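You operate a simulated robot arm through the tools that you are given. There is no shell and no other tool.

Carry out the task below with a simulated robot arm. There is one attempt and no reset: what you move stays moved.

TASK
Scoop gram into the white-handled jug up to 0.5 L, then grain from the other box up to 1 L.
Fine: go by the jug's marks; red scoop for the gram, blue scoop for the other box; put the scoops back.

It is judged by the outcome, as a careful person would: the job done as asked, and still so three seconds after it is handed in. It fails if anything else is knocked over, pushed out of place, dropped, spilled or broken.

THE ROBOT
A 7-joint arm with a two-finger parallel gripper, fixed in place. Base frame: the origin is on the floor under the middle of its stand, x ahead of it, y to its left, z up; the work surface is at about z = 800. Lengths are in mm, angles in degrees, forces in N, time in s.
It reaches about 1147 mm from its shoulder. Its first joint turns from -166.0 to 166.0 degrees. Payload 3.43 kg.
The TCP is the grasp point between the finger pads, 30 mm short of the fingertips. In the tool frame z runs along the fingers and y along their closing line. The gripper opens to 94 mm. The fingers are 28 mm wide and 10 mm thick; the gripper's body (50 by 96 mm) begins 55 mm behind the TCP.
Orientation is that of the tool frame in the base frame, as [roll, pitch, yaw] about the fixed x, y, z axes, in that order (R = Rz(yaw) Ry(pitch) Rx(roll)). With the fingers straight down and closing along the base's y, the tool's x points along the base's -x, its y along +y and its z along -z.

THE INTERFACE
- The arm moves only by the tool move_arm. Its argument "steps" is a list of rows, each a list of 3 entries, a list of its own where there are three numbers: the shift along the base's x, y, z in mm, then the turn, a rotation vector about the base's x, y, z in degrees, then the gripper command, from -1 (shut) to 1 (fully open), values between in proportion. In form: [[[dx, dy, dz], [ax, ay, az], hand], ...]. A call has 1 to 20 rows; each row shifts and turns the commanded pose from where the row before left it. Each row takes 0.2 s and may step no farther than 50 mm and 8.6 degrees from the row before; otherwise, or with a gripper value out of range, the whole call is refused. A pose out of reach is approached as far as the arm can. The call stops where the force on the tool passes 40 N (or 10 N more than at its start, if that is more) or the arm is blocked; 0.2 s more then pass. Each finger travels about 45 mm/s and halts on what it meets, pressing with about 40 N; the grip force reading is that of the motor and also rises with nothing between the fingers. The clock runs only during rows and for 0.2 s after the last one: add rows that do not move to give the fingers time. The reply holds the time, the measured pose of the TCP, the force on the tool along the base axes, the opening and the grip force, in the units named above and with some noise, with the torque about the TCP (base axes, N m) and any sound that the robot's microphone picked up.
- Cameras (640 x 400 px; columns grow to the right, rows downward): "scene" is fixed at [49.7, -497.6, 1412.3]; the picture's right is [0.19, -0.98, 0.00], its down [-0.70, -0.14, -0.70] and it looks along [0.69, 0.14, -0.71] (base axes); focal length 214 px, centre (320, 200). "wrist" rides on the gripper at [76, 14, -102] in the tool frame; the picture's right is [-0.18, 0.98, 0.00], its down [-0.75, -0.14, -0.64] and it looks along [-0.63, -0.12, 0.77] (tool axes); focal length 243 px, centre (320, 200). There is no depth. A picture from a camera that has moved, and an enlarged one, comes with that camera's place and axes in the base frame and with its lens.
- capture(camera): a new picture of that camera. The clock stands still meanwhile.
- close_up(camera, box): a new picture of the part [left, top, right, bottom] of that camera's present view, enlarged. The clock stands still meanwhile.
- hand_in(): hands the job in; it is judged then, once.

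Nothing tells you positions but the pictures and the camera data. Unless the task says otherwise, let go and move clear before handing in.

The tools are called as name(argument=value, ...) on one line, values as JSON. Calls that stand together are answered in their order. move_arm: Moves the arm, as the interface text tells. Its arguments: {"type":"object","properties":{"steps":{"type":"array"}},"required":["steps"]} The other tools are called the same way: capture (camera) takes a picture; close_up (camera, box) takes an enlarged picture of a part of a camera's view; hand_in () hands the job in.

At the start:

```text
time: 0.0
eef_pos: [501.9, -79.7, 1246.1]
ee_rot: [180.0, 0.0, -179.9]
force: [-0.8, 0.0, 0.7]
wrist_torque: [0.01, -0.02, 0.01]
width: 93.9
finger_force: 0.2
```

scene: 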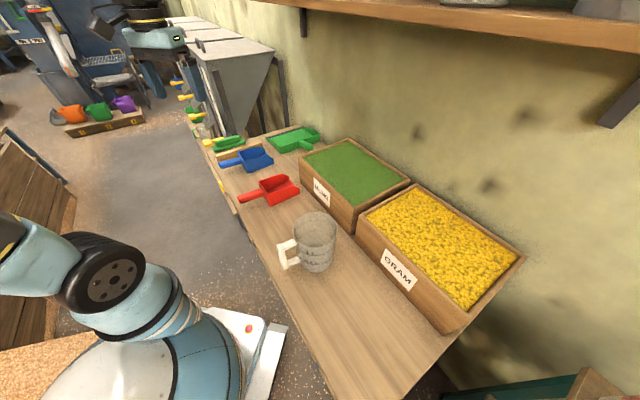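
wrist: 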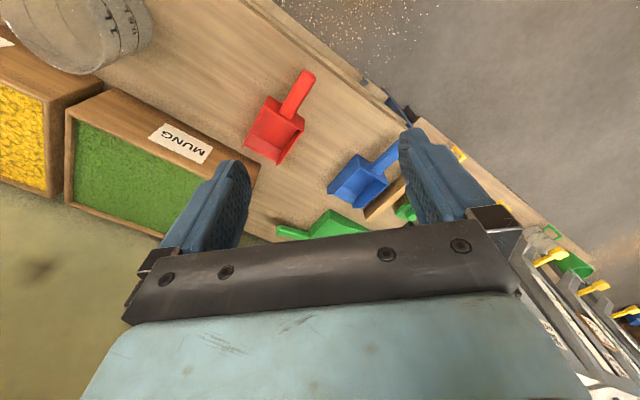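

I see a counter with a jug, two boxes of grain (GRAM yellow, MUNG green), and red, blue and green scoops. I'll take enlarged views to locate things precisely before I move.

close_up(camera="scene", box=[260, 190, 360, 290])

close_up(camera="scene", box=[200, 120, 330, 220])

close_up(camera="scene", box=[290, 130, 530, 340])

close_up(camera="wrist", box=[230, 50, 430, 240])

```text
4.00 times, centred on (310, 240) of scene
camera zoom: at [49.7, -497.6, 1412.3], right [0.19, -0.98, 0.0], down [-0.7, -0.14, -0.7], along [0.69, 0.14, -0.71], focal length 858 px, centre (360, 40)
```

zoom: 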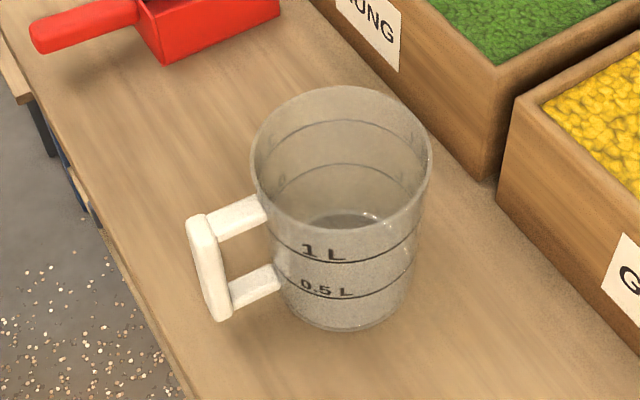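

```text
4.00 times, centred on (265, 170) of scene
camera zoom: at [49.7, -497.6, 1412.3], right [0.19, -0.98, 0.0], down [-0.7, -0.14, -0.7], along [0.69, 0.14, -0.71], focal length 858 px, centre (540, 320)
```

zoom: 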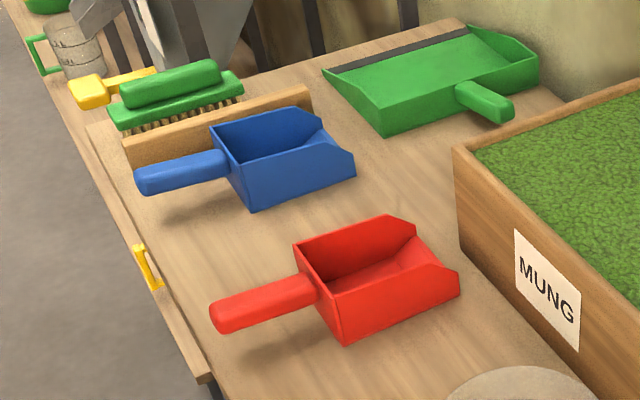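

```text
1.90 times, centred on (410, 235) of scene
camera zoom: at [49.7, -497.6, 1412.3], right [0.19, -0.98, 0.0], down [-0.7, -0.14, -0.7], along [0.69, 0.14, -0.71], focal length 408 px, centre (149, 133)
```

zoom: 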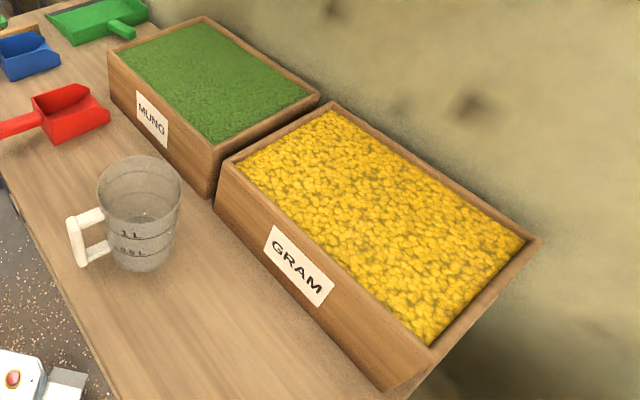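

```text
2.11 times, centred on (330, 145) of wrist
camera zoom: at [425.8, -64.3, 1347.8], right [0.18, 0.98, 0.0], down [0.75, -0.14, 0.64], along [0.63, -0.12, -0.77], focal length 511 px, centre (299, 316)
```

zoom: 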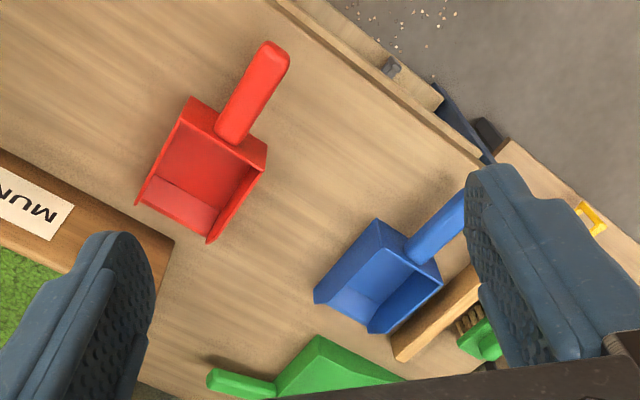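

The table runs at about 45° to the base. The jug is near (384, -421), the gram box is in front of it to the right, and the red scoop handle is near (564, -136), pointing at the wall. I'll turn the gripper -45° to line up with the scoop handles and move over the red scoop for a closer look.

move_arm(steps=[[[10.4, -9.4, -36], [0, 0, -7.5], 1], [[10.4, -9.4, -36], [0, 0, -7.5], 1], [[10.4, -9.4, -36], [0, 0, -7.5], 1], [[10.4, -9.4, -36], [0, 0, -7.5], 1], [[10.4, -9.4, -36], [0, 0, -7.5], 1], [[10.4, -9.4, -36], [0, 0, -7.5], 1], [[0, 0, 0], [0, 0, 0], 1]])

capture(camera="wrist")

capture(camera="scene")

```text
time: 1.6
eef_pos: [564.7, -135.1, 1028.4]
ee_rot: [-180.0, 0.0, 134.9]
force: [0.4, -0.5, -0.8]
wrist_torque: [0.0, 0.02, 0.02]
width: 94.0
finger_force: 0.2
```

```text
taken
camera wrist: at [520.8, -70.7, 1131.5], right [0.83, 0.56, 0.0], down [0.43, -0.63, 0.64], along [0.36, -0.53, -0.77], focal length 243 px, centre (320, 200)
```

wrist: 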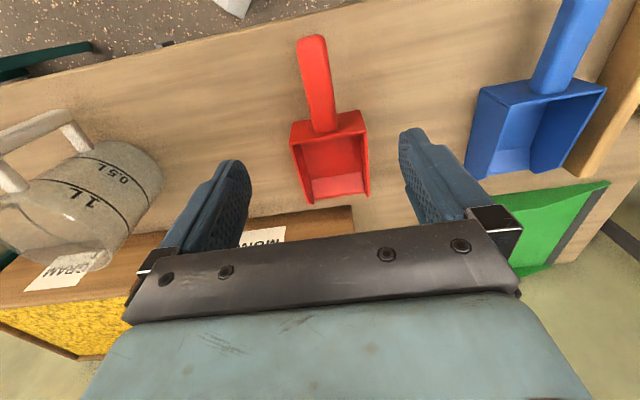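

```text
taken
```

scene: 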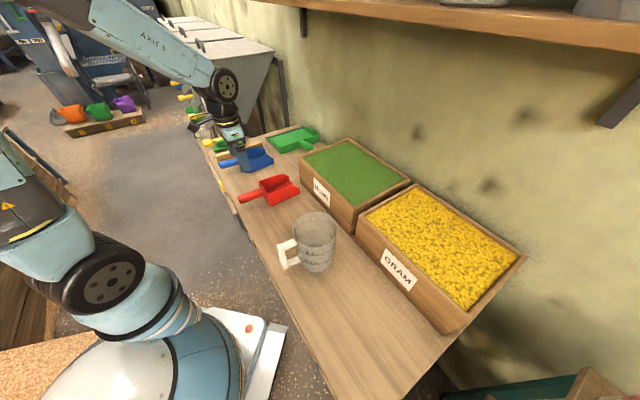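

The handle lies along the table's depth axis and I'm roughly over it. I'll enlarge the scoops and the jug from here.

close_up(camera="wrist", box=[270, 30, 390, 220])

close_up(camera="wrist", box=[0, 90, 200, 290])

close_up(camera="scene", box=[225, 160, 315, 220])

close_up(camera="wrist", box=[450, 0, 640, 190])

```text
2.11 times, centred on (330, 125) of wrist
camera zoom: at [520.8, -70.7, 1131.5], right [0.83, 0.56, 0.0], down [0.43, -0.63, 0.64], along [0.36, -0.53, -0.77], focal length 511 px, centre (299, 358)
```

zoom: 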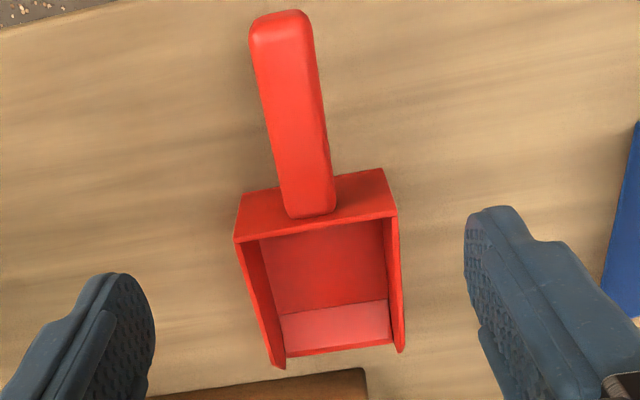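

```text
2.00 times, centred on (100, 190) of wrist
camera zoom: at [520.8, -70.7, 1131.5], right [0.83, 0.56, 0.0], down [0.43, -0.63, 0.64], along [0.36, -0.53, -0.77], focal length 485 px, centre (760, 220)
```

zoom: 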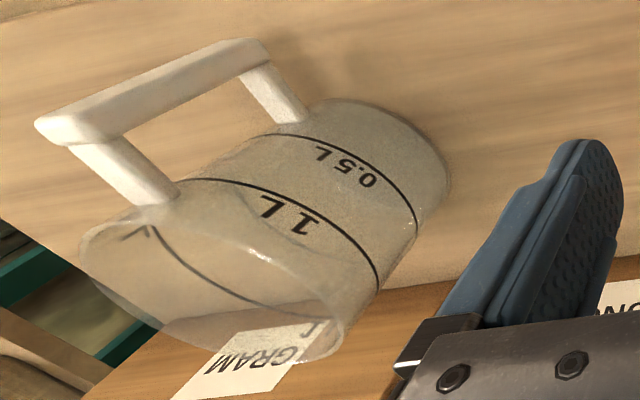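

```text
6.67 times, centred on (270, 190) of scene
camera zoom: at [49.7, -497.6, 1412.3], right [0.19, -0.98, 0.0], down [-0.7, -0.14, -0.7], along [0.69, 0.14, -0.71], focal length 1430 px, centre (653, 267)
```

zoom: 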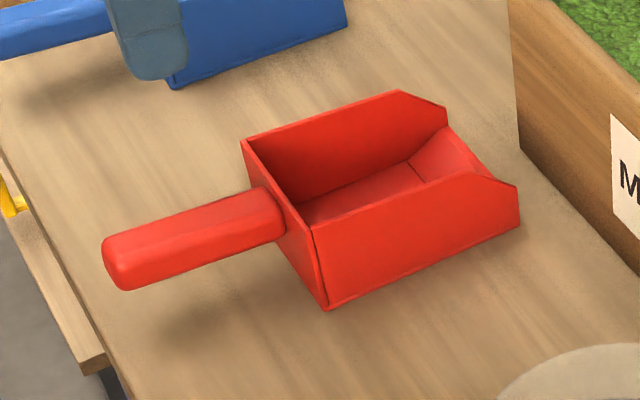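

```text
2.11 times, centred on (545, 95) of wrist
camera zoom: at [520.8, -70.7, 1131.5], right [0.83, 0.56, 0.0], down [0.43, -0.63, 0.64], along [0.36, -0.53, -0.77], focal length 511 px, centre (-154, 421)
```

zoom: 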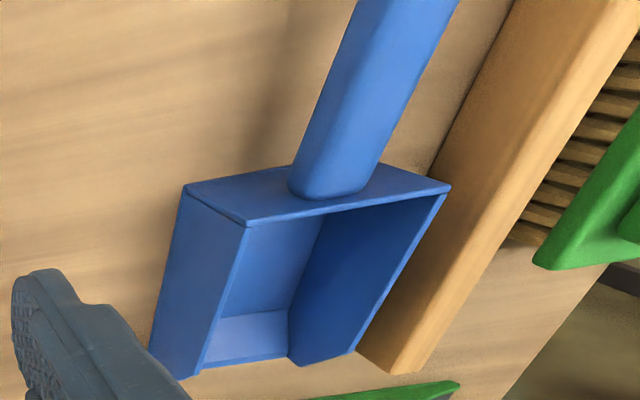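

The red scoop's pan is about 92 mm wide, 130 mm long and 65 mm deep at the back. Its handle runs back and slightly up, centred near table-depth 490 and z≈850. I'll lean the gripper about 40° back so the hold works for digging and pouring, come down partway, and check.

move_arm(steps=[[[-0.7, 0.7, -20], [-5.657, -5.657, 0], 1], [[-0.7, 0.7, -20], [-5.657, -5.657, 0], 1], [[-0.7, 0.7, -20], [-5.657, -5.657, 0], 1], [[-0.7, 0.7, -20], [-5.657, -5.657, 0], 1], [[-0.7, 0.7, -20], [-5.657, -5.657, 0], 1], [[0, 0, 0], [0, 0, 0], 1]])

capture(camera="wrist")

close_up(camera="scene", box=[200, 120, 330, 220])

```text
time: 3.0
eef_pos: [581.4, -138.5, 945.9]
ee_rot: [-179.1, 37.4, 135.2]
force: [0.3, 0.2, -0.1]
wrist_torque: [0.01, 0.02, 0.01]
width: 93.9
finger_force: 0.0
out of reach, approached as far as the arm can: row 4, 5
```

```text
taken
camera wrist: at [506.3, -40.7, 980.4], right [0.8, 0.59, 0.1], down [0.05, -0.24, 0.97], along [0.59, -0.77, -0.22], focal length 243 px, centre (320, 200)
```

wrist: 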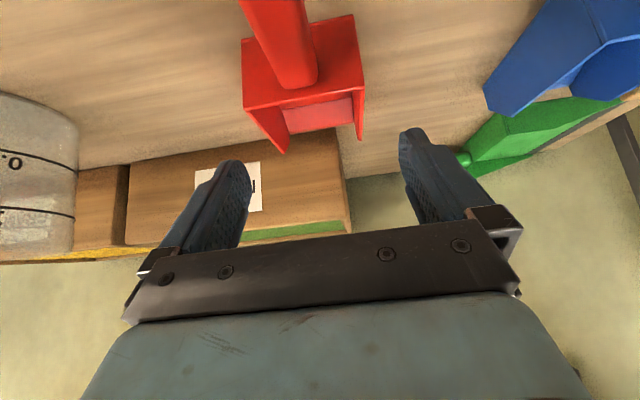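

```text
4.00 times, centred on (265, 170) of scene
camera zoom: at [49.7, -497.6, 1412.3], right [0.19, -0.98, 0.0], down [-0.7, -0.14, -0.7], along [0.69, 0.14, -0.71], focal length 858 px, centre (540, 320)
```

zoom: 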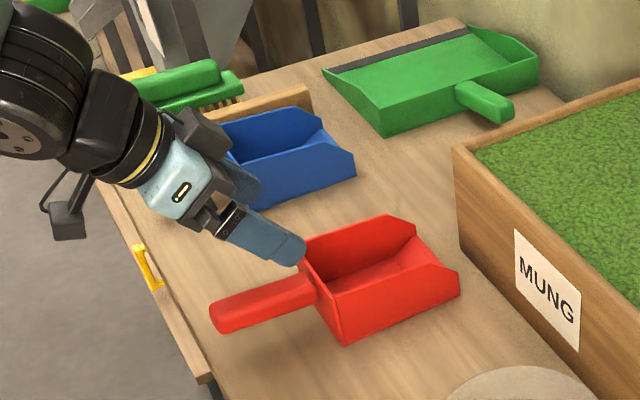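

The 40° lean is out of the arm's reach this close to its base. I'll reduce it to about 20° and re-check the pose over the handle.

move_arm(steps=[[[0, 0, 0], [4.714, 4.714, 0], 1], [[0, 0, 0], [4.714, 4.714, 0], 1], [[0, 0, 0], [4.714, 4.714, 0], 1], [[0, 0, 0], [0, 0, 0], 1]])

capture(camera="wrist")

```text
time: 4.0
eef_pos: [583.5, -137.1, 944.2]
ee_rot: [-180.0, 19.9, 135.0]
force: [0.1, 0.4, 0.4]
wrist_torque: [-0.01, 0.02, -0.04]
width: 94.2
finger_force: 0.0
```

```text
taken
camera wrist: at [517.4, -52.0, 1015.3], right [0.82, 0.57, 0.06], down [0.25, -0.45, 0.86], along [0.52, -0.69, -0.5], focal length 243 px, centre (320, 200)
```

wrist: 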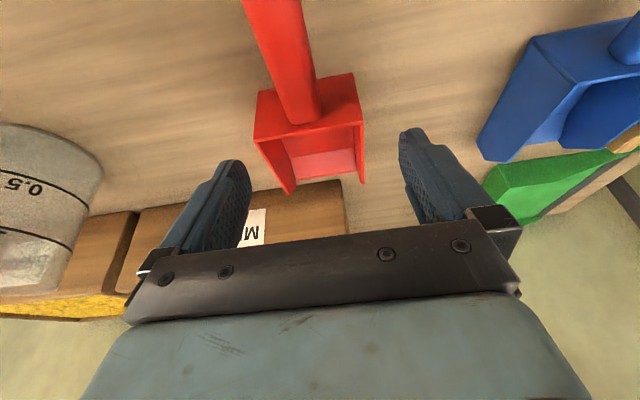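

The command resynced at lean 20°. I'll centre over the handle and lower to grasp height.

move_arm(steps=[[[-11.1, 2.7, 0], [0, 0, 0], 1], [[-11.2, 2.6, -10], [0, 0, 0], 1], [[0, 0, -28], [0, 0, 0], 1], [[0, 0, -28], [0, 0, 0], 1], [[0, 0, -27], [0, 0, 0], 1], [[0, 0, 0], [0, 0, 0], 1]])

capture(camera="wrist")

close_up(camera="scene", box=[225, 160, 315, 220])

```text
time: 5.4
eef_pos: [558.7, -132.0, 853.4]
ee_rot: [179.9, 20.0, 135.1]
force: [0.1, 0.8, 0.0]
wrist_torque: [-0.04, 0.0, 0.0]
width: 94.0
finger_force: 0.1
```

```text
taken
camera wrist: at [493.6, -45.4, 923.2], right [0.82, 0.57, 0.06], down [0.25, -0.44, 0.86], along [0.52, -0.69, -0.5], focal length 243 px, centre (320, 200)
```

wrist: 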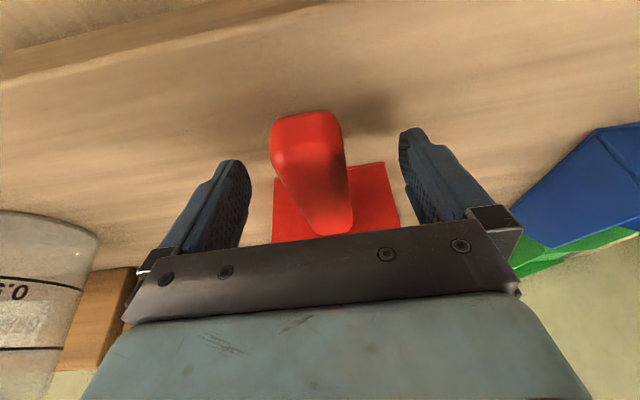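

```text
6.67 times, centred on (270, 190) of scene
camera zoom: at [49.7, -497.6, 1412.3], right [0.19, -0.98, 0.0], down [-0.7, -0.14, -0.7], along [0.69, 0.14, -0.71], focal length 1430 px, centre (653, 267)
```

zoom: 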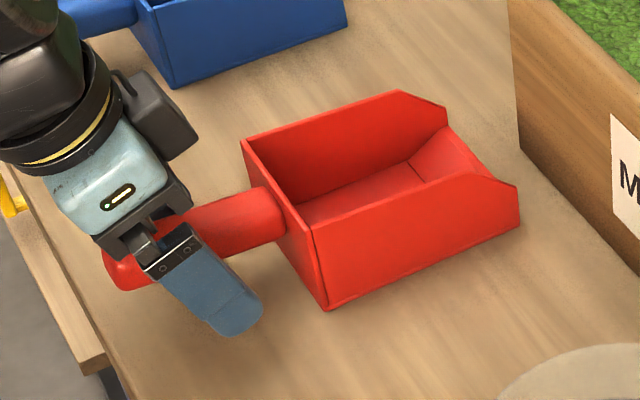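

The handle sits between the fingers. I'll close the gripper now.

move_arm(steps=[[[1.2, 1.2, 0], [0, 0, 0], 1], [[0, 0, 0], [0, 0, 0], -1], [[0, 0, 0], [0, 0, 0], -1], [[0, 0, 0], [0, 0, 0], -1], [[0, 0, 0], [0, 0, 0], -1], [[0, 0, 0], [0, 0, 0], -1], [[0, 0, 0], [0, 0, 0], -1]])

capture(camera="wrist")

close_up(camera="scene", box=[225, 160, 315, 220])

```text
time: 7.0
eef_pos: [558.9, -130.5, 852.9]
ee_rot: [-179.9, 20.0, 135.1]
force: [-0.2, 0.3, -0.2]
wrist_torque: [0.06, -0.01, -0.03]
width: 33.9
finger_force: 40.3
```

```text
taken
camera wrist: at [495.2, -44.3, 923.4], right [0.82, 0.57, 0.06], down [0.25, -0.44, 0.86], along [0.52, -0.69, -0.5], focal length 243 px, centre (320, 200)
```

wrist: 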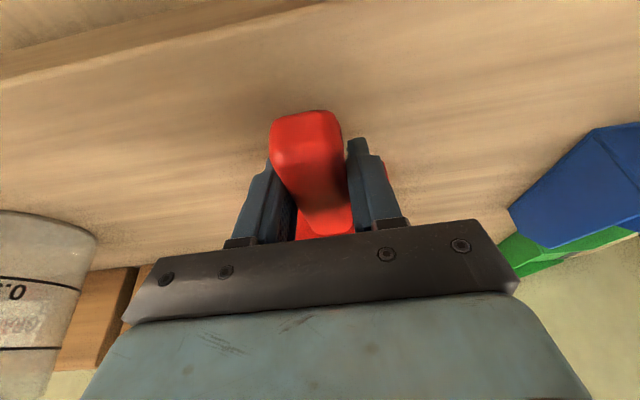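

```text
6.67 times, centred on (270, 190) of scene
camera zoom: at [49.7, -497.6, 1412.3], right [0.19, -0.98, 0.0], down [-0.7, -0.14, -0.7], along [0.69, 0.14, -0.71], focal length 1430 px, centre (653, 267)
```

zoom: 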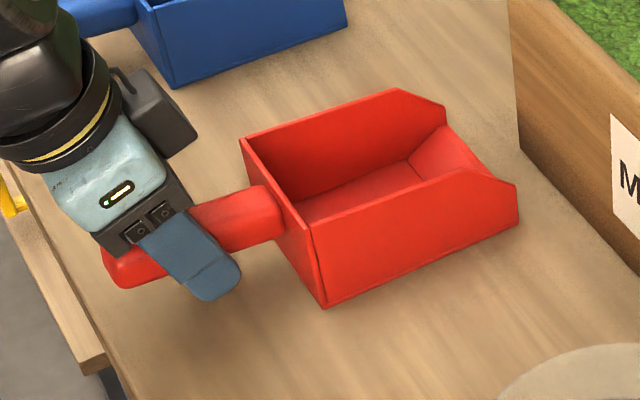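

I have a firm grip, with the handle about 34 mm wide. I'll lift straight up and check the hold.

move_arm(steps=[[[0, 0, 10], [0, 0, 0], -1], [[0, 0, 20], [0, 0, 0], -1], [[0, 0, 40], [0, 0, 0], -1], [[0, 0, 45], [0, 0, 0], -1], [[0, 0, 45], [0, 0, 0], -1], [[0, 0, 45], [0, 0, 0], -1], [[0, 0, 25], [0, 0, 0], -1], [[0, 0, 0], [0, 0, 0], -1]])

capture(camera="scene")

capture(camera="wrist")

```text
time: 8.8
eef_pos: [559.0, -130.3, 1081.8]
ee_rot: [-180.0, 20.1, 135.1]
force: [0.1, 0.9, 1.2]
wrist_torque: [0.01, 0.0, 0.03]
width: 0.0
finger_force: 33.4
```

```text
taken
```

scene: 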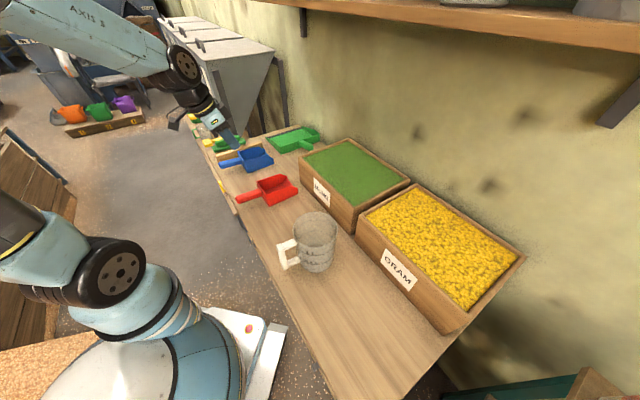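

```text
taken
camera wrist: at [494.2, -44.2, 1152.7], right [0.82, 0.57, 0.06], down [0.25, -0.44, 0.86], along [0.52, -0.69, -0.5], focal length 243 px, centre (320, 200)
```

wrist: 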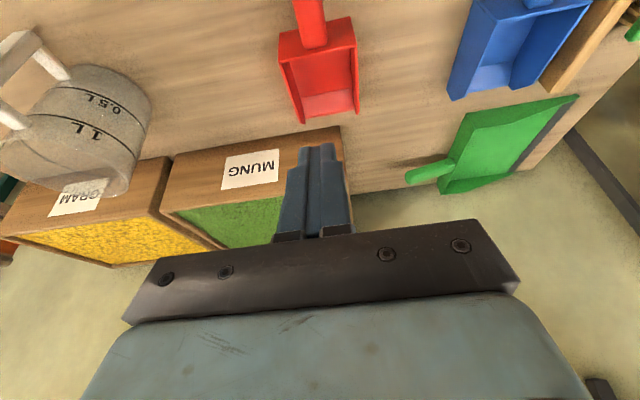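

The scoop slipped out and stayed on the table. I'll look closely at where it lies and at the shape of the handle and fingers.

close_up(camera="scene", box=[225, 160, 315, 220])

close_up(camera="wrist", box=[260, 0, 380, 130])

close_up(camera="wrist", box=[240, 130, 400, 250])

close_up(camera="scene", box=[160, 40, 260, 160])

```text
6.67 times, centred on (270, 190) of scene
camera zoom: at [49.7, -497.6, 1412.3], right [0.19, -0.98, 0.0], down [-0.7, -0.14, -0.7], along [0.69, 0.14, -0.71], focal length 1430 px, centre (653, 267)
```

zoom: 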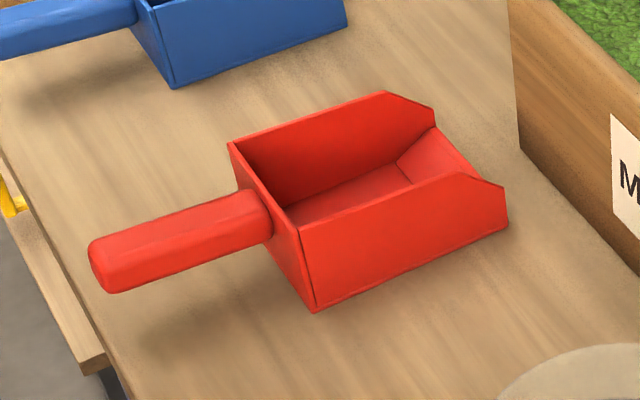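

```text
3.08 times, centred on (320, 65) of wrist
camera zoom: at [494.2, -44.2, 1152.7], right [0.82, 0.57, 0.06], down [0.25, -0.44, 0.86], along [0.52, -0.69, -0.5], focal length 746 px, centre (320, 615)
```

zoom: 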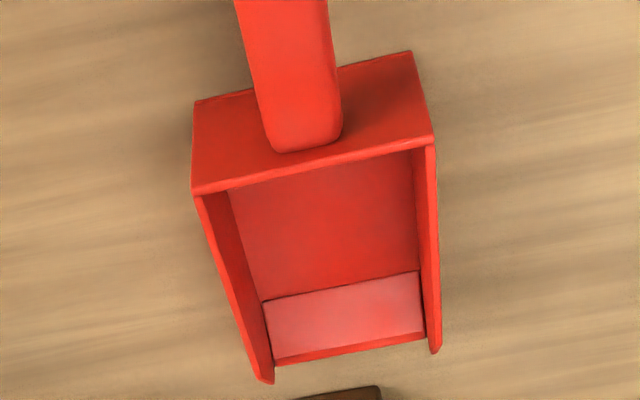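

```text
3.33 times, centred on (320, 190) of wrist
camera zoom: at [494.2, -44.2, 1152.7], right [0.82, 0.57, 0.06], down [0.25, -0.44, 0.86], along [0.52, -0.69, -0.5], focal length 809 px, centre (320, 233)
```

zoom: 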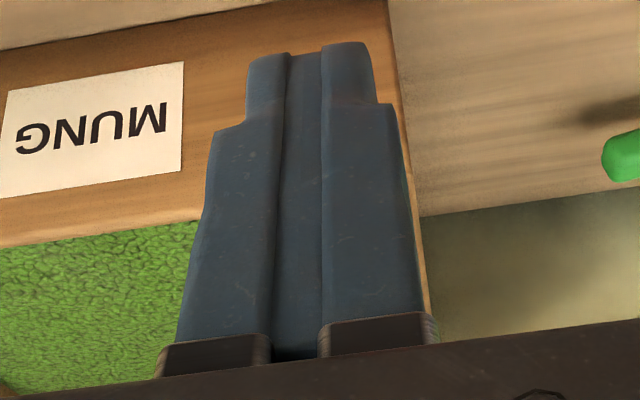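

```text
3.33 times, centred on (210, 100) of scene
camera zoom: at [49.7, -497.6, 1412.3], right [0.19, -0.98, 0.0], down [-0.7, -0.14, -0.7], along [0.69, 0.14, -0.71], focal length 715 px, centre (687, 533)
```

zoom: 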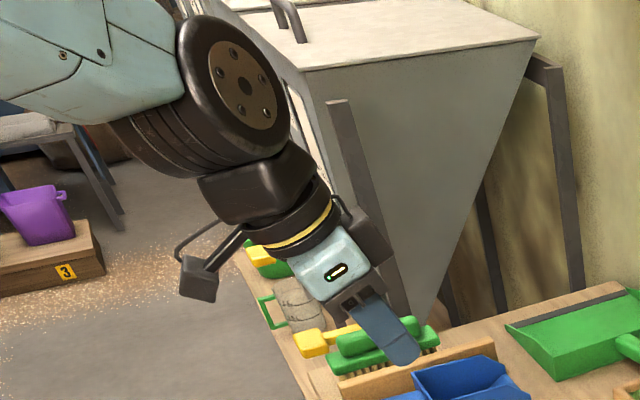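

The handle had been near the fingertips when it slipped, and the scoop shifted back only a few mm. I'll go deeper and closer to the pan, then lift slowly.

move_arm(steps=[[[0, 0, 0], [0, 0, 0], 1], [[3, -3, -35], [0, 0, 0], 1], [[3, -3, -40], [0, 0, 0], 1], [[3.2, -2.6, -40], [0, 0, 0], 1], [[0, 0, -40], [0, 0, 0], 1], [[0, 0, -40], [0, 0, 0], 1], [[0, 0, -30], [0, 0, 0], 1], [[0, 0, -16], [0, 0, 0], 1], [[0, 0, 0], [0, 0, 0], 1]])

close_up(camera="scene", box=[225, 160, 315, 220])

capture(camera="wrist")

```text
time: 10.8
eef_pos: [570.0, -139.3, 842.1]
ee_rot: [180.0, 19.9, 135.0]
force: [-0.5, -0.2, -0.8]
wrist_torque: [0.02, -0.02, 0.02]
width: 94.1
finger_force: 0.0
```

```text
6.67 times, centred on (270, 190) of scene
camera zoom: at [49.7, -497.6, 1412.3], right [0.19, -0.98, 0.0], down [-0.7, -0.14, -0.7], along [0.69, 0.14, -0.71], focal length 1430 px, centre (653, 267)
```

zoom: 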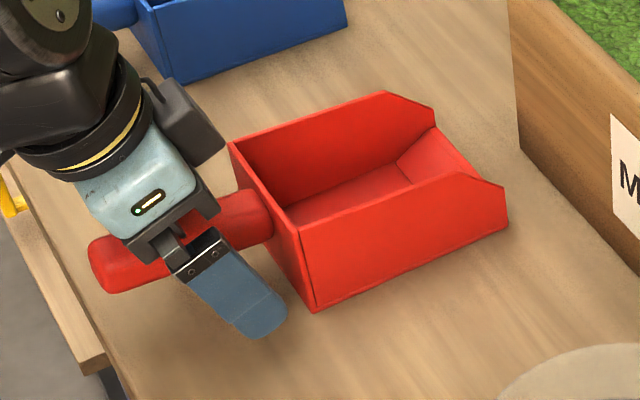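

```text
taken
camera wrist: at [504.1, -53.3, 911.6], right [0.82, 0.57, 0.06], down [0.25, -0.44, 0.86], along [0.52, -0.69, -0.5], focal length 243 px, centre (320, 200)
```

wrist: 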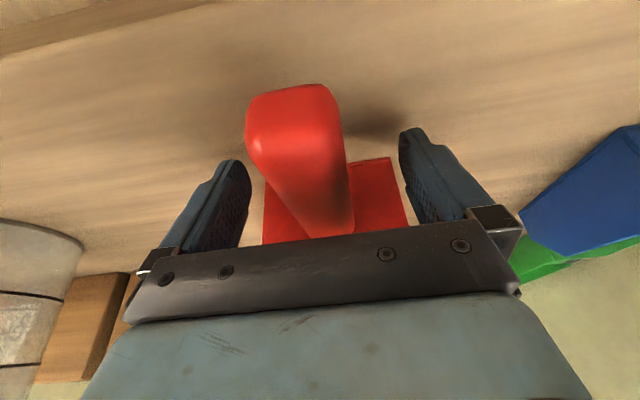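

The fingers now straddle the handle well down. I'll close and lift slowly by about 15 mm, then check.

move_arm(steps=[[[0, 0, 0], [0, 0, 0], -1], [[0, 0, 0], [0, 0, 0], -1], [[0, 0, 0], [0, 0, 0], -1], [[0, 0, 0], [0, 0, 0], -1], [[0, 0, 0], [0, 0, 0], -1], [[0, 0, 0], [0, 0, 0], -1]])

move_arm(steps=[[[0, 0, 2], [0, 0, 0], -1], [[0, 0, 2], [0, 0, 0], -1], [[0, 0, 2], [0, 0, 0], -1], [[0, 0, 2], [0, 0, 0], -1], [[0, 0, 2], [0, 0, 0], -1], [[0, 0, 2], [0, 0, 0], -1], [[0, 0, 0], [0, 0, 0], -1]])

close_up(camera="scene", box=[225, 160, 315, 220])

capture(camera="wrist")

```text
time: 12.2
eef_pos: [567.8, -138.6, 841.9]
ee_rot: [180.0, 20.0, 135.1]
force: [-0.2, 0.3, 0.2]
wrist_torque: [0.04, -0.04, 0.05]
width: 33.8
finger_force: 39.8
```

```text
time: 13.8
eef_pos: [570.6, -140.1, 853.5]
ee_rot: [180.0, 20.0, 135.1]
force: [0.0, 0.0, -1.0]
wrist_torque: [0.04, 0.02, 0.01]
width: 34.0
finger_force: 40.0
```

```text
6.67 times, centred on (270, 190) of scene
camera zoom: at [49.7, -497.6, 1412.3], right [0.19, -0.98, 0.0], down [-0.7, -0.14, -0.7], along [0.69, 0.14, -0.71], focal length 1430 px, centre (653, 267)
```

zoom: 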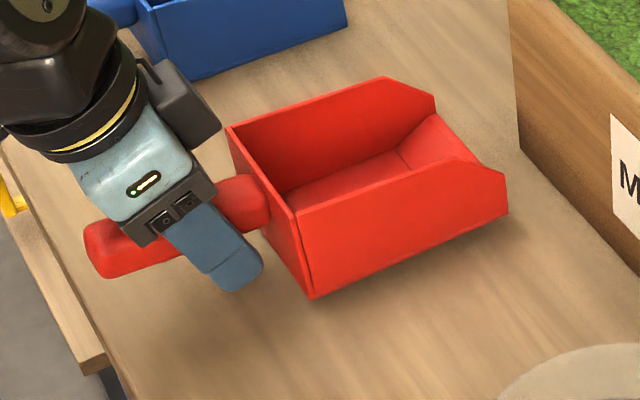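

```text
taken
camera wrist: at [504.7, -53.8, 923.4], right [0.82, 0.57, 0.06], down [0.25, -0.44, 0.86], along [0.52, -0.69, -0.5], focal length 243 px, centre (320, 200)
```

wrist: 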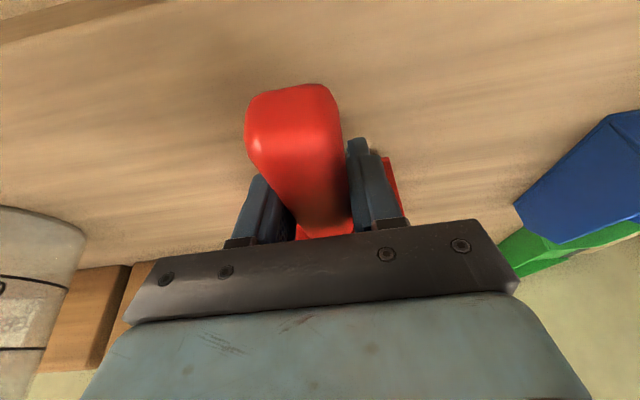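

This time the scoop lifts with the hand. I'll keep lifting gently and check the hold.

move_arm(steps=[[[0, 0, 4], [0, 0, 0], -1], [[0, 0, 7], [0, 0, 0], -1], [[0, 0, 10], [0, 0, 0], -1], [[0, 0, 13], [0, 0, 0], -1], [[0, 0, 15], [0, 0, 0], -1], [[0, 0, 15], [0, 0, 0], -1], [[0, 0, 12], [0, 0, 0], -1], [[0, 0, 8], [0, 0, 0], -1], [[0, 0, 4], [0, 0, 0], -1], [[0, 0, 0], [0, 0, 0], -1]])

capture(camera="scene")

capture(camera="wrist")

```text
time: 16.0
eef_pos: [569.3, -139.5, 941.5]
ee_rot: [-180.0, 20.0, 135.0]
force: [0.4, -0.2, -0.7]
wrist_torque: [0.05, 0.06, 0.04]
width: 33.5
finger_force: 40.2
```

```text
taken
```

scene: 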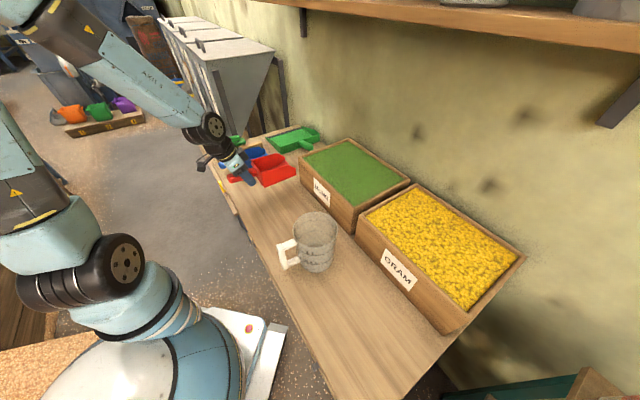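

```text
taken
camera wrist: at [504.2, -53.6, 1011.7], right [0.82, 0.57, 0.06], down [0.25, -0.44, 0.86], along [0.52, -0.69, -0.5], focal length 243 px, centre (320, 200)
```

wrist: 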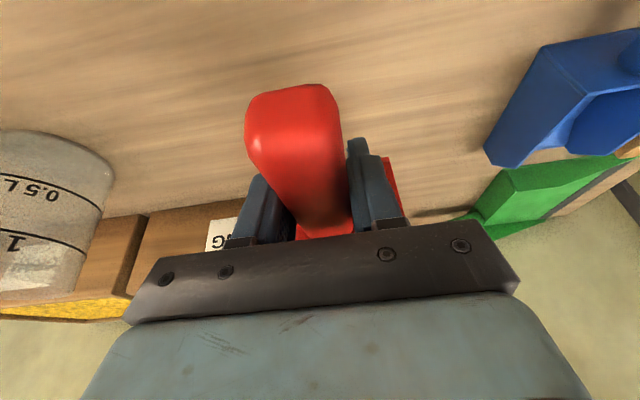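

The hold is solid and the scoop is level. I'll rise and carry it smoothly over to above the gram box.

move_arm(steps=[[[0, 0, 10], [0, 0, 0], -1], [[0, 0, 25], [0, 0, 0], -1], [[0, 0, 35], [0, 0, 0], -1], [[0, 0, 30], [0, 0, 0], -1], [[0, 0, 15], [0, 0, 0], -1], [[0, 0, 0], [0, 0, 0], -1]])

move_arm(steps=[[[-3.8, -7, 0], [0, 0, 0], -1], [[-7.7, -14, 0], [0, 0, 0], -1], [[-11.5, -21.1, 0], [0, 0, 0], -1], [[-15.4, -28.1, 0], [0, 0, 0], -1], [[-17.8, -32.4, 0], [0, 0, 0], -1], [[-17.8, -32.4, 0], [0, 0, 0], -1], [[-17.8, -32.4, 0], [0, 0, 0], -1], [[-17.8, -32.4, 0], [0, 0, 0], -1], [[-17.8, -32.4, 0], [0, 0, 0], -1], [[-17.8, -32.4, 0], [0, 0, 0], -1], [[-17.8, -32.4, 0], [0, 0, 0], -1], [[-17.8, -32.4, 0], [0, 0, 0], -1], [[-17.8, -32.4, 0], [0, 0, 0], -1], [[-17.8, -32.4, 0], [0, 0, 0], -1], [[-15.4, -28.1, 0], [0, 0, 0], -1], [[-11.5, -21.1, 0], [0, 0, 0], -1], [[-7.7, -14, 0], [0, 0, 0], -1], [[-3.8, -7, 0], [0, 0, 0], -1], [[0, 0, 0], [0, 0, 0], -1]])

capture(camera="scene")

capture(camera="wrist")

```text
time: 17.4
eef_pos: [570.4, -138.9, 1057.3]
ee_rot: [-179.9, 20.0, 135.1]
force: [0.0, -0.3, -1.0]
wrist_torque: [0.08, 0.05, -0.02]
width: 34.0
finger_force: 39.3
```

```text
time: 21.4
eef_pos: [314.9, -605.9, 1055.1]
ee_rot: [-179.9, 20.1, 135.1]
force: [0.0, 0.5, -0.9]
wrist_torque: [0.04, 0.06, 0.01]
width: 34.0
finger_force: 39.9
```

```text
taken
```

scene: 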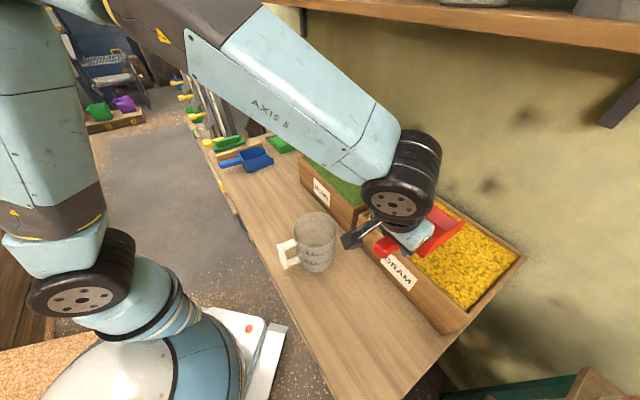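

```text
taken
camera wrist: at [250.6, -520.1, 1125.3], right [0.82, 0.57, 0.06], down [0.25, -0.44, 0.86], along [0.52, -0.69, -0.5], focal length 243 px, centre (320, 200)
```

wrist: 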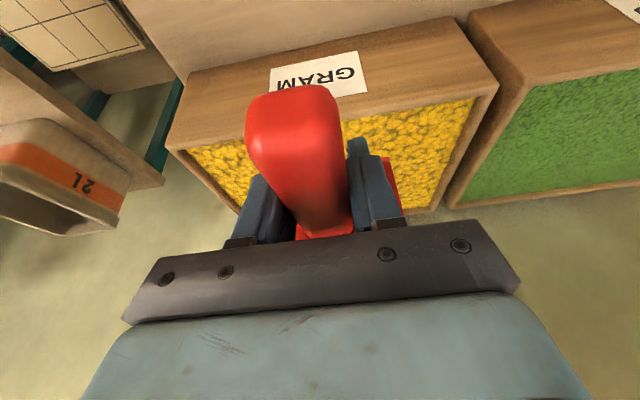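

The scoop is above the gram box. I'll enlarge views of the box to find the rim and grain level.

close_up(camera="wrist", box=[160, 40, 520, 240])

close_up(camera="scene", box=[350, 180, 530, 340])

```text
1.78 times, centred on (340, 140) of wrist
camera zoom: at [250.6, -520.1, 1125.3], right [0.82, 0.57, 0.06], down [0.25, -0.44, 0.86], along [0.52, -0.69, -0.5], focal length 431 px, centre (284, 307)
```

zoom: 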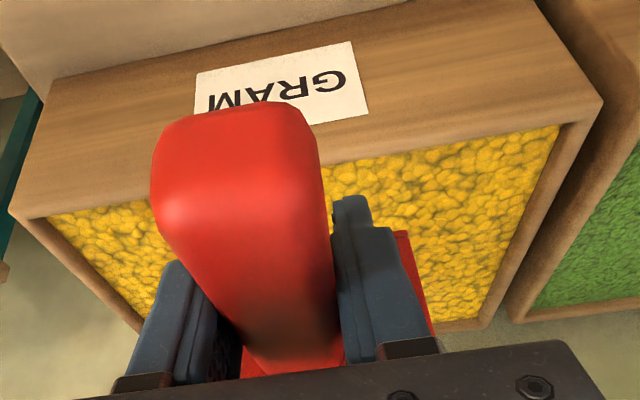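

```text
2.50 times, centred on (440, 260) of scene
camera zoom: at [49.7, -497.6, 1412.3], right [0.19, -0.98, 0.0], down [-0.7, -0.14, -0.7], along [0.69, 0.14, -0.71], focal length 536 px, centre (20, 50)
```

zoom: 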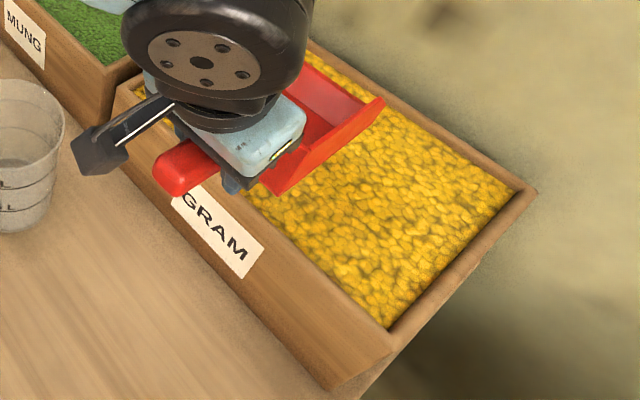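

I'll start with a moderate scoop, pitching the lip down 35° just above the grain first and checking that pose before digging.

move_arm(steps=[[[6.9, -6.9, 0], [4.95, 4.95, 0], -1], [[6.9, -6.9, 0], [4.95, 4.95, 0], -1], [[6.9, -6.9, 0], [4.95, 4.95, 0], -1], [[6.9, -6.9, 0], [4.95, 4.95, 0], -1], [[6.9, -6.9, 0], [4.95, 4.95, 0], -1], [[0, 0, 0], [0, 0, 0], -1]])

close_up(camera="scene", box=[350, 180, 530, 340])

capture(camera="wrist")

```text
time: 22.8
eef_pos: [350.9, -639.2, 1055.8]
ee_rot: [-179.9, -15.1, 135.0]
force: [-0.4, 0.2, -1.8]
wrist_torque: [0.06, 0.02, -0.01]
width: 33.9
finger_force: 40.1
```

```text
2.50 times, centred on (440, 260) of scene
camera zoom: at [49.7, -497.6, 1412.3], right [0.19, -0.98, 0.0], down [-0.7, -0.14, -0.7], along [0.69, 0.14, -0.71], focal length 536 px, centre (20, 50)
```

zoom: 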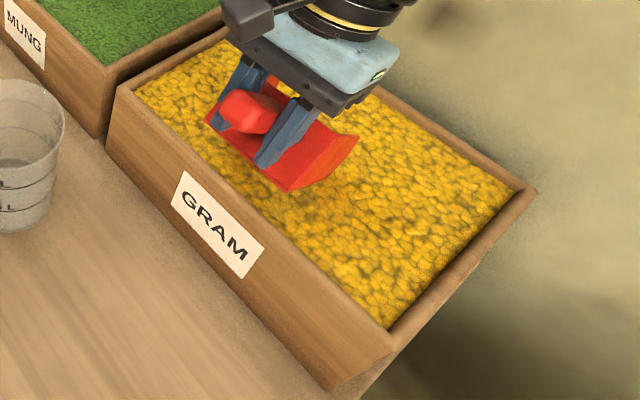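

```text
taken
camera wrist: at [327.8, -595.7, 1175.0], right [0.82, 0.57, -0.05], down [0.53, -0.73, 0.42], along [0.21, -0.37, -0.9], focal length 243 px, centre (320, 200)
```

wrist: 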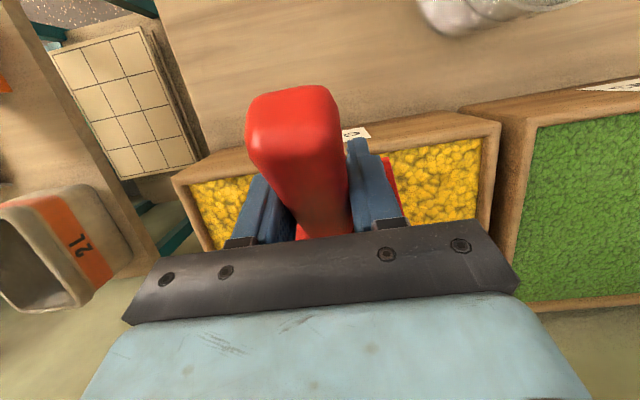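

The pose is as planned. I'll slice the lip into the grain along the pan direction.

move_arm(steps=[[[5.9, -5.9, -9], [0, 0, 0], -1], [[5.9, -5.9, -9], [0, 0, 0], -1], [[5.9, -5.9, -9], [0, 0, 0], -1], [[5.9, -5.9, -9], [0, 0, 0], -1], [[5.9, -5.9, -9], [0, 0, 0], -1], [[5.9, -5.9, -9], [0, 0, 0], -1]])

close_up(camera="scene", box=[350, 180, 530, 340])

```text
time: 24.2
eef_pos: [383.2, -673.9, 1001.5]
ee_rot: [-180.0, -15.0, 135.0]
force: [-0.3, 1.4, -3.7]
wrist_torque: [0.07, 0.09, 0.01]
width: 33.8
finger_force: 39.9
```

```text
2.50 times, centred on (440, 260) of scene
camera zoom: at [49.7, -497.6, 1412.3], right [0.19, -0.98, 0.0], down [-0.7, -0.14, -0.7], along [0.69, 0.14, -0.71], focal length 536 px, centre (20, 50)
```

zoom: 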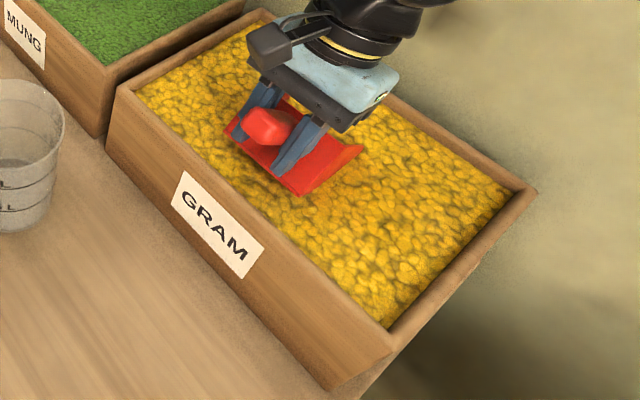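

The lip is in the grain with low resistance. I'll sweep forward now while levelling the scoop.

move_arm(steps=[[[2.3, -2.3, -13], [-3.536, -3.536, 0], -1], [[2.3, -2.3, -13], [-3.536, -3.536, 0], -1], [[2.3, -2.3, -13], [-3.536, -3.536, 0], -1], [[2.2, -2.2, -8], [-3.536, -3.536, 0], -1], [[2.2, -2.2, -8], [-3.536, -3.536, 0], -1], [[2.2, -2.2, -8], [-3.536, -3.536, 0], -1], [[0, 0, 0], [-4.6, -4.6, 0], -1], [[0, 0, 0], [-4.6, -4.6, 0], -1]])

close_up(camera="scene", box=[350, 180, 530, 340])

capture(camera="wrist")

```text
time: 26.0
eef_pos: [401.0, -687.1, 941.2]
ee_rot: [-179.7, 28.4, 135.1]
force: [1.1, -3.8, 17.0]
wrist_torque: [1.02, 0.87, 0.05]
width: 34.0
finger_force: 40.4
```

```text
2.50 times, centred on (440, 260) of scene
camera zoom: at [49.7, -497.6, 1412.3], right [0.19, -0.98, 0.0], down [-0.7, -0.14, -0.7], along [0.69, 0.14, -0.71], focal length 536 px, centre (20, 50)
```

zoom: 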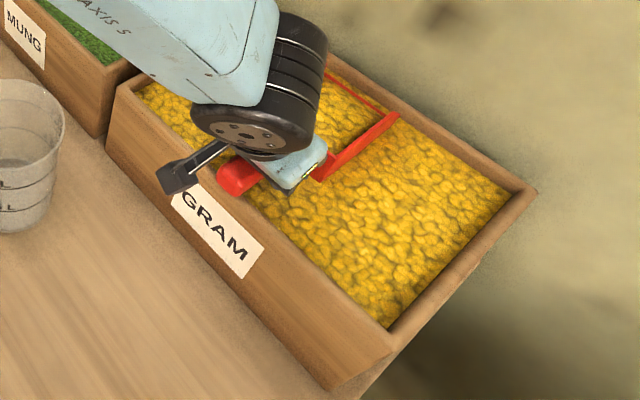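

```text
taken
camera wrist: at [328.3, -595.0, 995.1], right [0.81, 0.58, 0.08], down [0.16, -0.35, 0.92], along [0.57, -0.73, -0.38], focal length 243 px, centre (320, 200)
```

wrist: 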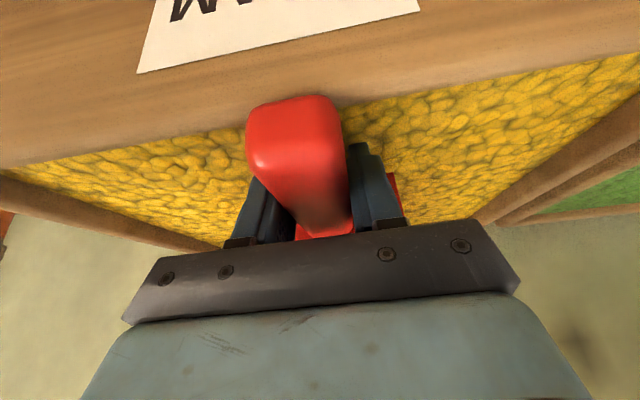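

The pan looks embedded and filled, with some upward press from the grain bed. I'll lift gently and look at the load.

move_arm(steps=[[[0, 0, 4], [0, 0, 0], -1], [[0, 0, 8], [0, 0, 0], -1], [[0, 0, 12], [0, 0, 0], -1], [[0, 0, 15], [0, 0, 0], -1], [[0, 0, 15], [0, 0, 0], -1], [[0, 0, 15], [0, 0, 0], -1], [[0, 0, 10], [0, 0, 0], -1], [[0, 0, 5], [0, 0, 0], -1], [[0, 0, 0], [0, 0, 0], -1]])

close_up(camera="scene", box=[350, 160, 530, 320])

capture(camera="wrist")

```text
time: 28.0
eef_pos: [399.1, -687.9, 1023.7]
ee_rot: [179.9, 28.1, 134.9]
force: [0.5, 0.7, -4.2]
wrist_torque: [0.18, 0.19, 0.01]
width: 33.8
finger_force: 39.6
```

```text
2.50 times, centred on (440, 240) of scene
camera zoom: at [49.7, -497.6, 1412.3], right [0.19, -0.98, 0.0], down [-0.7, -0.14, -0.7], along [0.69, 0.14, -0.71], focal length 536 px, centre (20, 100)
```

zoom: 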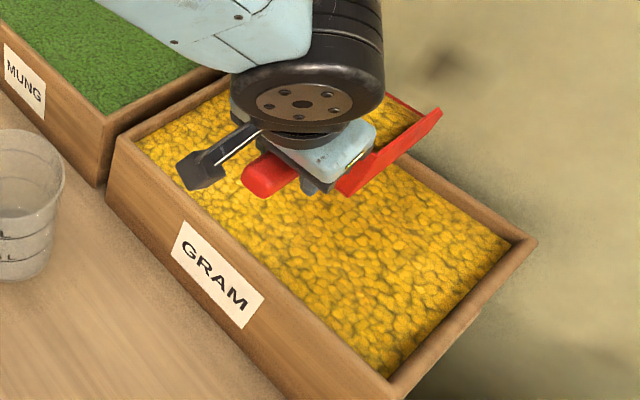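

```text
taken
camera wrist: at [327.6, -595.7, 1078.0], right [0.81, 0.58, 0.09], down [0.16, -0.36, 0.92], along [0.57, -0.73, -0.38], focal length 243 px, centre (320, 200)
```

wrist: 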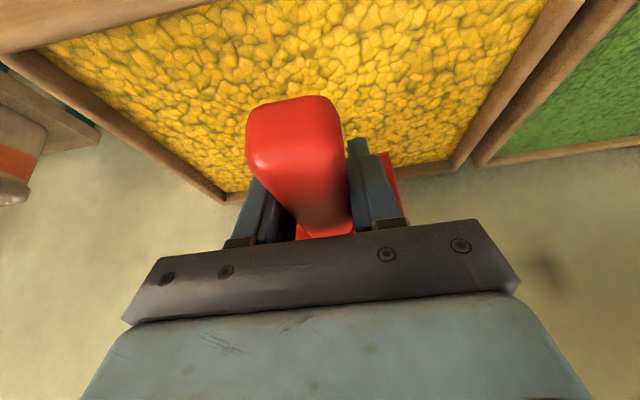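

The reading suggests about 3.3 N of grain in the scoop. I'll move it slowly, still over the box, to a spot where the scene camera can see into the pan.

move_arm(steps=[[[3, 3, 4], [0, 0, 0], -1], [[6, 6, 8], [0, 0, 0], -1], [[9, 9, 10], [0, 0, 0], -1], [[11, 11, 12], [0, 0, 0], -1], [[11, 11, 12], [0, 0, 0], -1], [[11, 11, 10], [0, 0, 0], -1], [[9, 9, 8], [0, 0, 0], -1], [[6, 6, 4], [0, 0, 0], -1], [[3, 3, 2], [0, 0, 0], -1], [[0, 0, 0], [0, 0, 0], -1]])

close_up(camera="scene", box=[340, 120, 500, 260])

capture(camera="scene")

```text
time: 30.2
eef_pos: [466.5, -617.9, 1093.3]
ee_rot: [179.9, 27.9, 135.0]
force: [-0.1, 0.3, -5.4]
wrist_torque: [0.22, 0.23, 0.0]
width: 33.7
finger_force: 40.3
```

```text
2.86 times, centred on (420, 190) of scene
camera zoom: at [49.7, -497.6, 1412.3], right [0.19, -0.98, 0.0], down [-0.7, -0.14, -0.7], along [0.69, 0.14, -0.71], focal length 613 px, centre (34, 229)
```

zoom: 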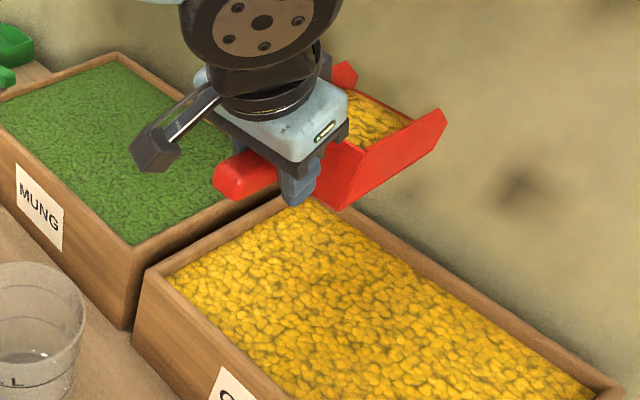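

```text
taken
```

scene: 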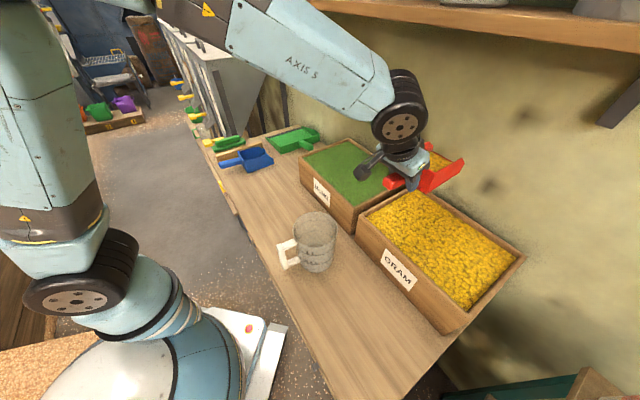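

The scoop holds a good load below its side walls, with nothing about to spill. With the scoop facing the wall the arm would be too cramped over the jug, so I'll swing it 90°, level, to pour from the far left side of the jug. I'll go slowly.

move_arm(steps=[[[1, 5, 0], [0, 0, -1.5], -1], [[2, 12, -1], [0, 0, -3.5], -1], [[2.8, 18.3, -2], [0, 0, -5], -1], [[2.8, 18.3, -2], [0, 0, -5], -1], [[2.8, 18.3, -2], [0, 0, -5], -1], [[2.8, 18.3, -2], [0, 0, -5], -1], [[2.8, 18.3, -2], [0, 0, -5], -1], [[2.8, 18.3, -2], [0, 0, -5], -1], [[2.8, 18.3, -2], [0, 0, -5], -1], [[2, 12, -1], [0, 0, -3.5], -1], [[1, 5, 0], [0, 0, -1.5], -1], [[0, 0, 0], [0, 0, 0], -1]])

capture(camera="scene")

capture(camera="wrist")

```text
time: 32.8
eef_pos: [494.2, -454.7, 1077.2]
ee_rot: [179.9, 28.1, 90.0]
force: [-0.6, -0.1, -4.7]
wrist_torque: [0.26, 0.02, 0.0]
width: 33.8
finger_force: 39.9
```

```text
taken
```

scene: 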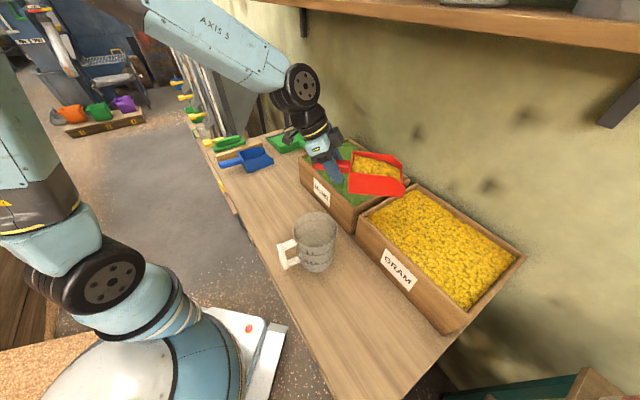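

```text
taken
camera wrist: at [508.6, -339.2, 1131.6], right [0.98, -0.16, 0.09], down [-0.14, -0.36, 0.92], along [-0.12, -0.92, -0.38], focal length 243 px, centre (320, 200)
```

wrist: 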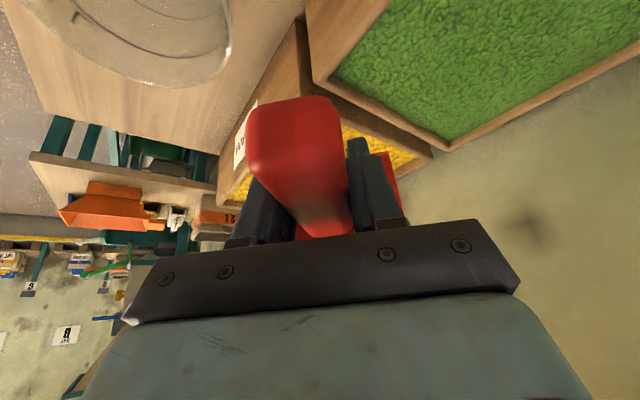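

The swing works and the pan is now visible. I'll enlarge the load.

close_up(camera="scene", box=[290, 120, 420, 220])

```text
4.00 times, centred on (355, 170) of scene
camera zoom: at [49.7, -497.6, 1412.3], right [0.19, -0.98, 0.0], down [-0.7, -0.14, -0.7], along [0.69, 0.14, -0.71], focal length 858 px, centre (180, 320)
```

zoom: 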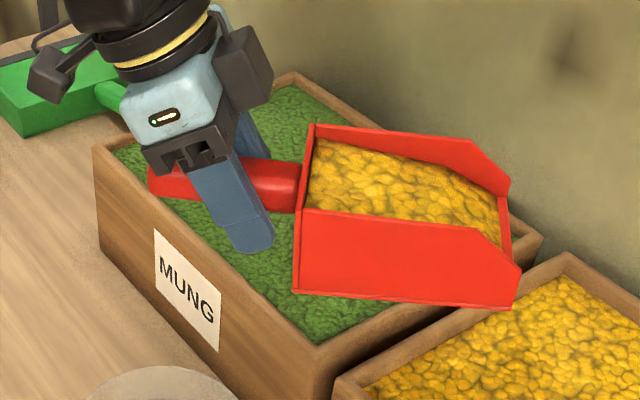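

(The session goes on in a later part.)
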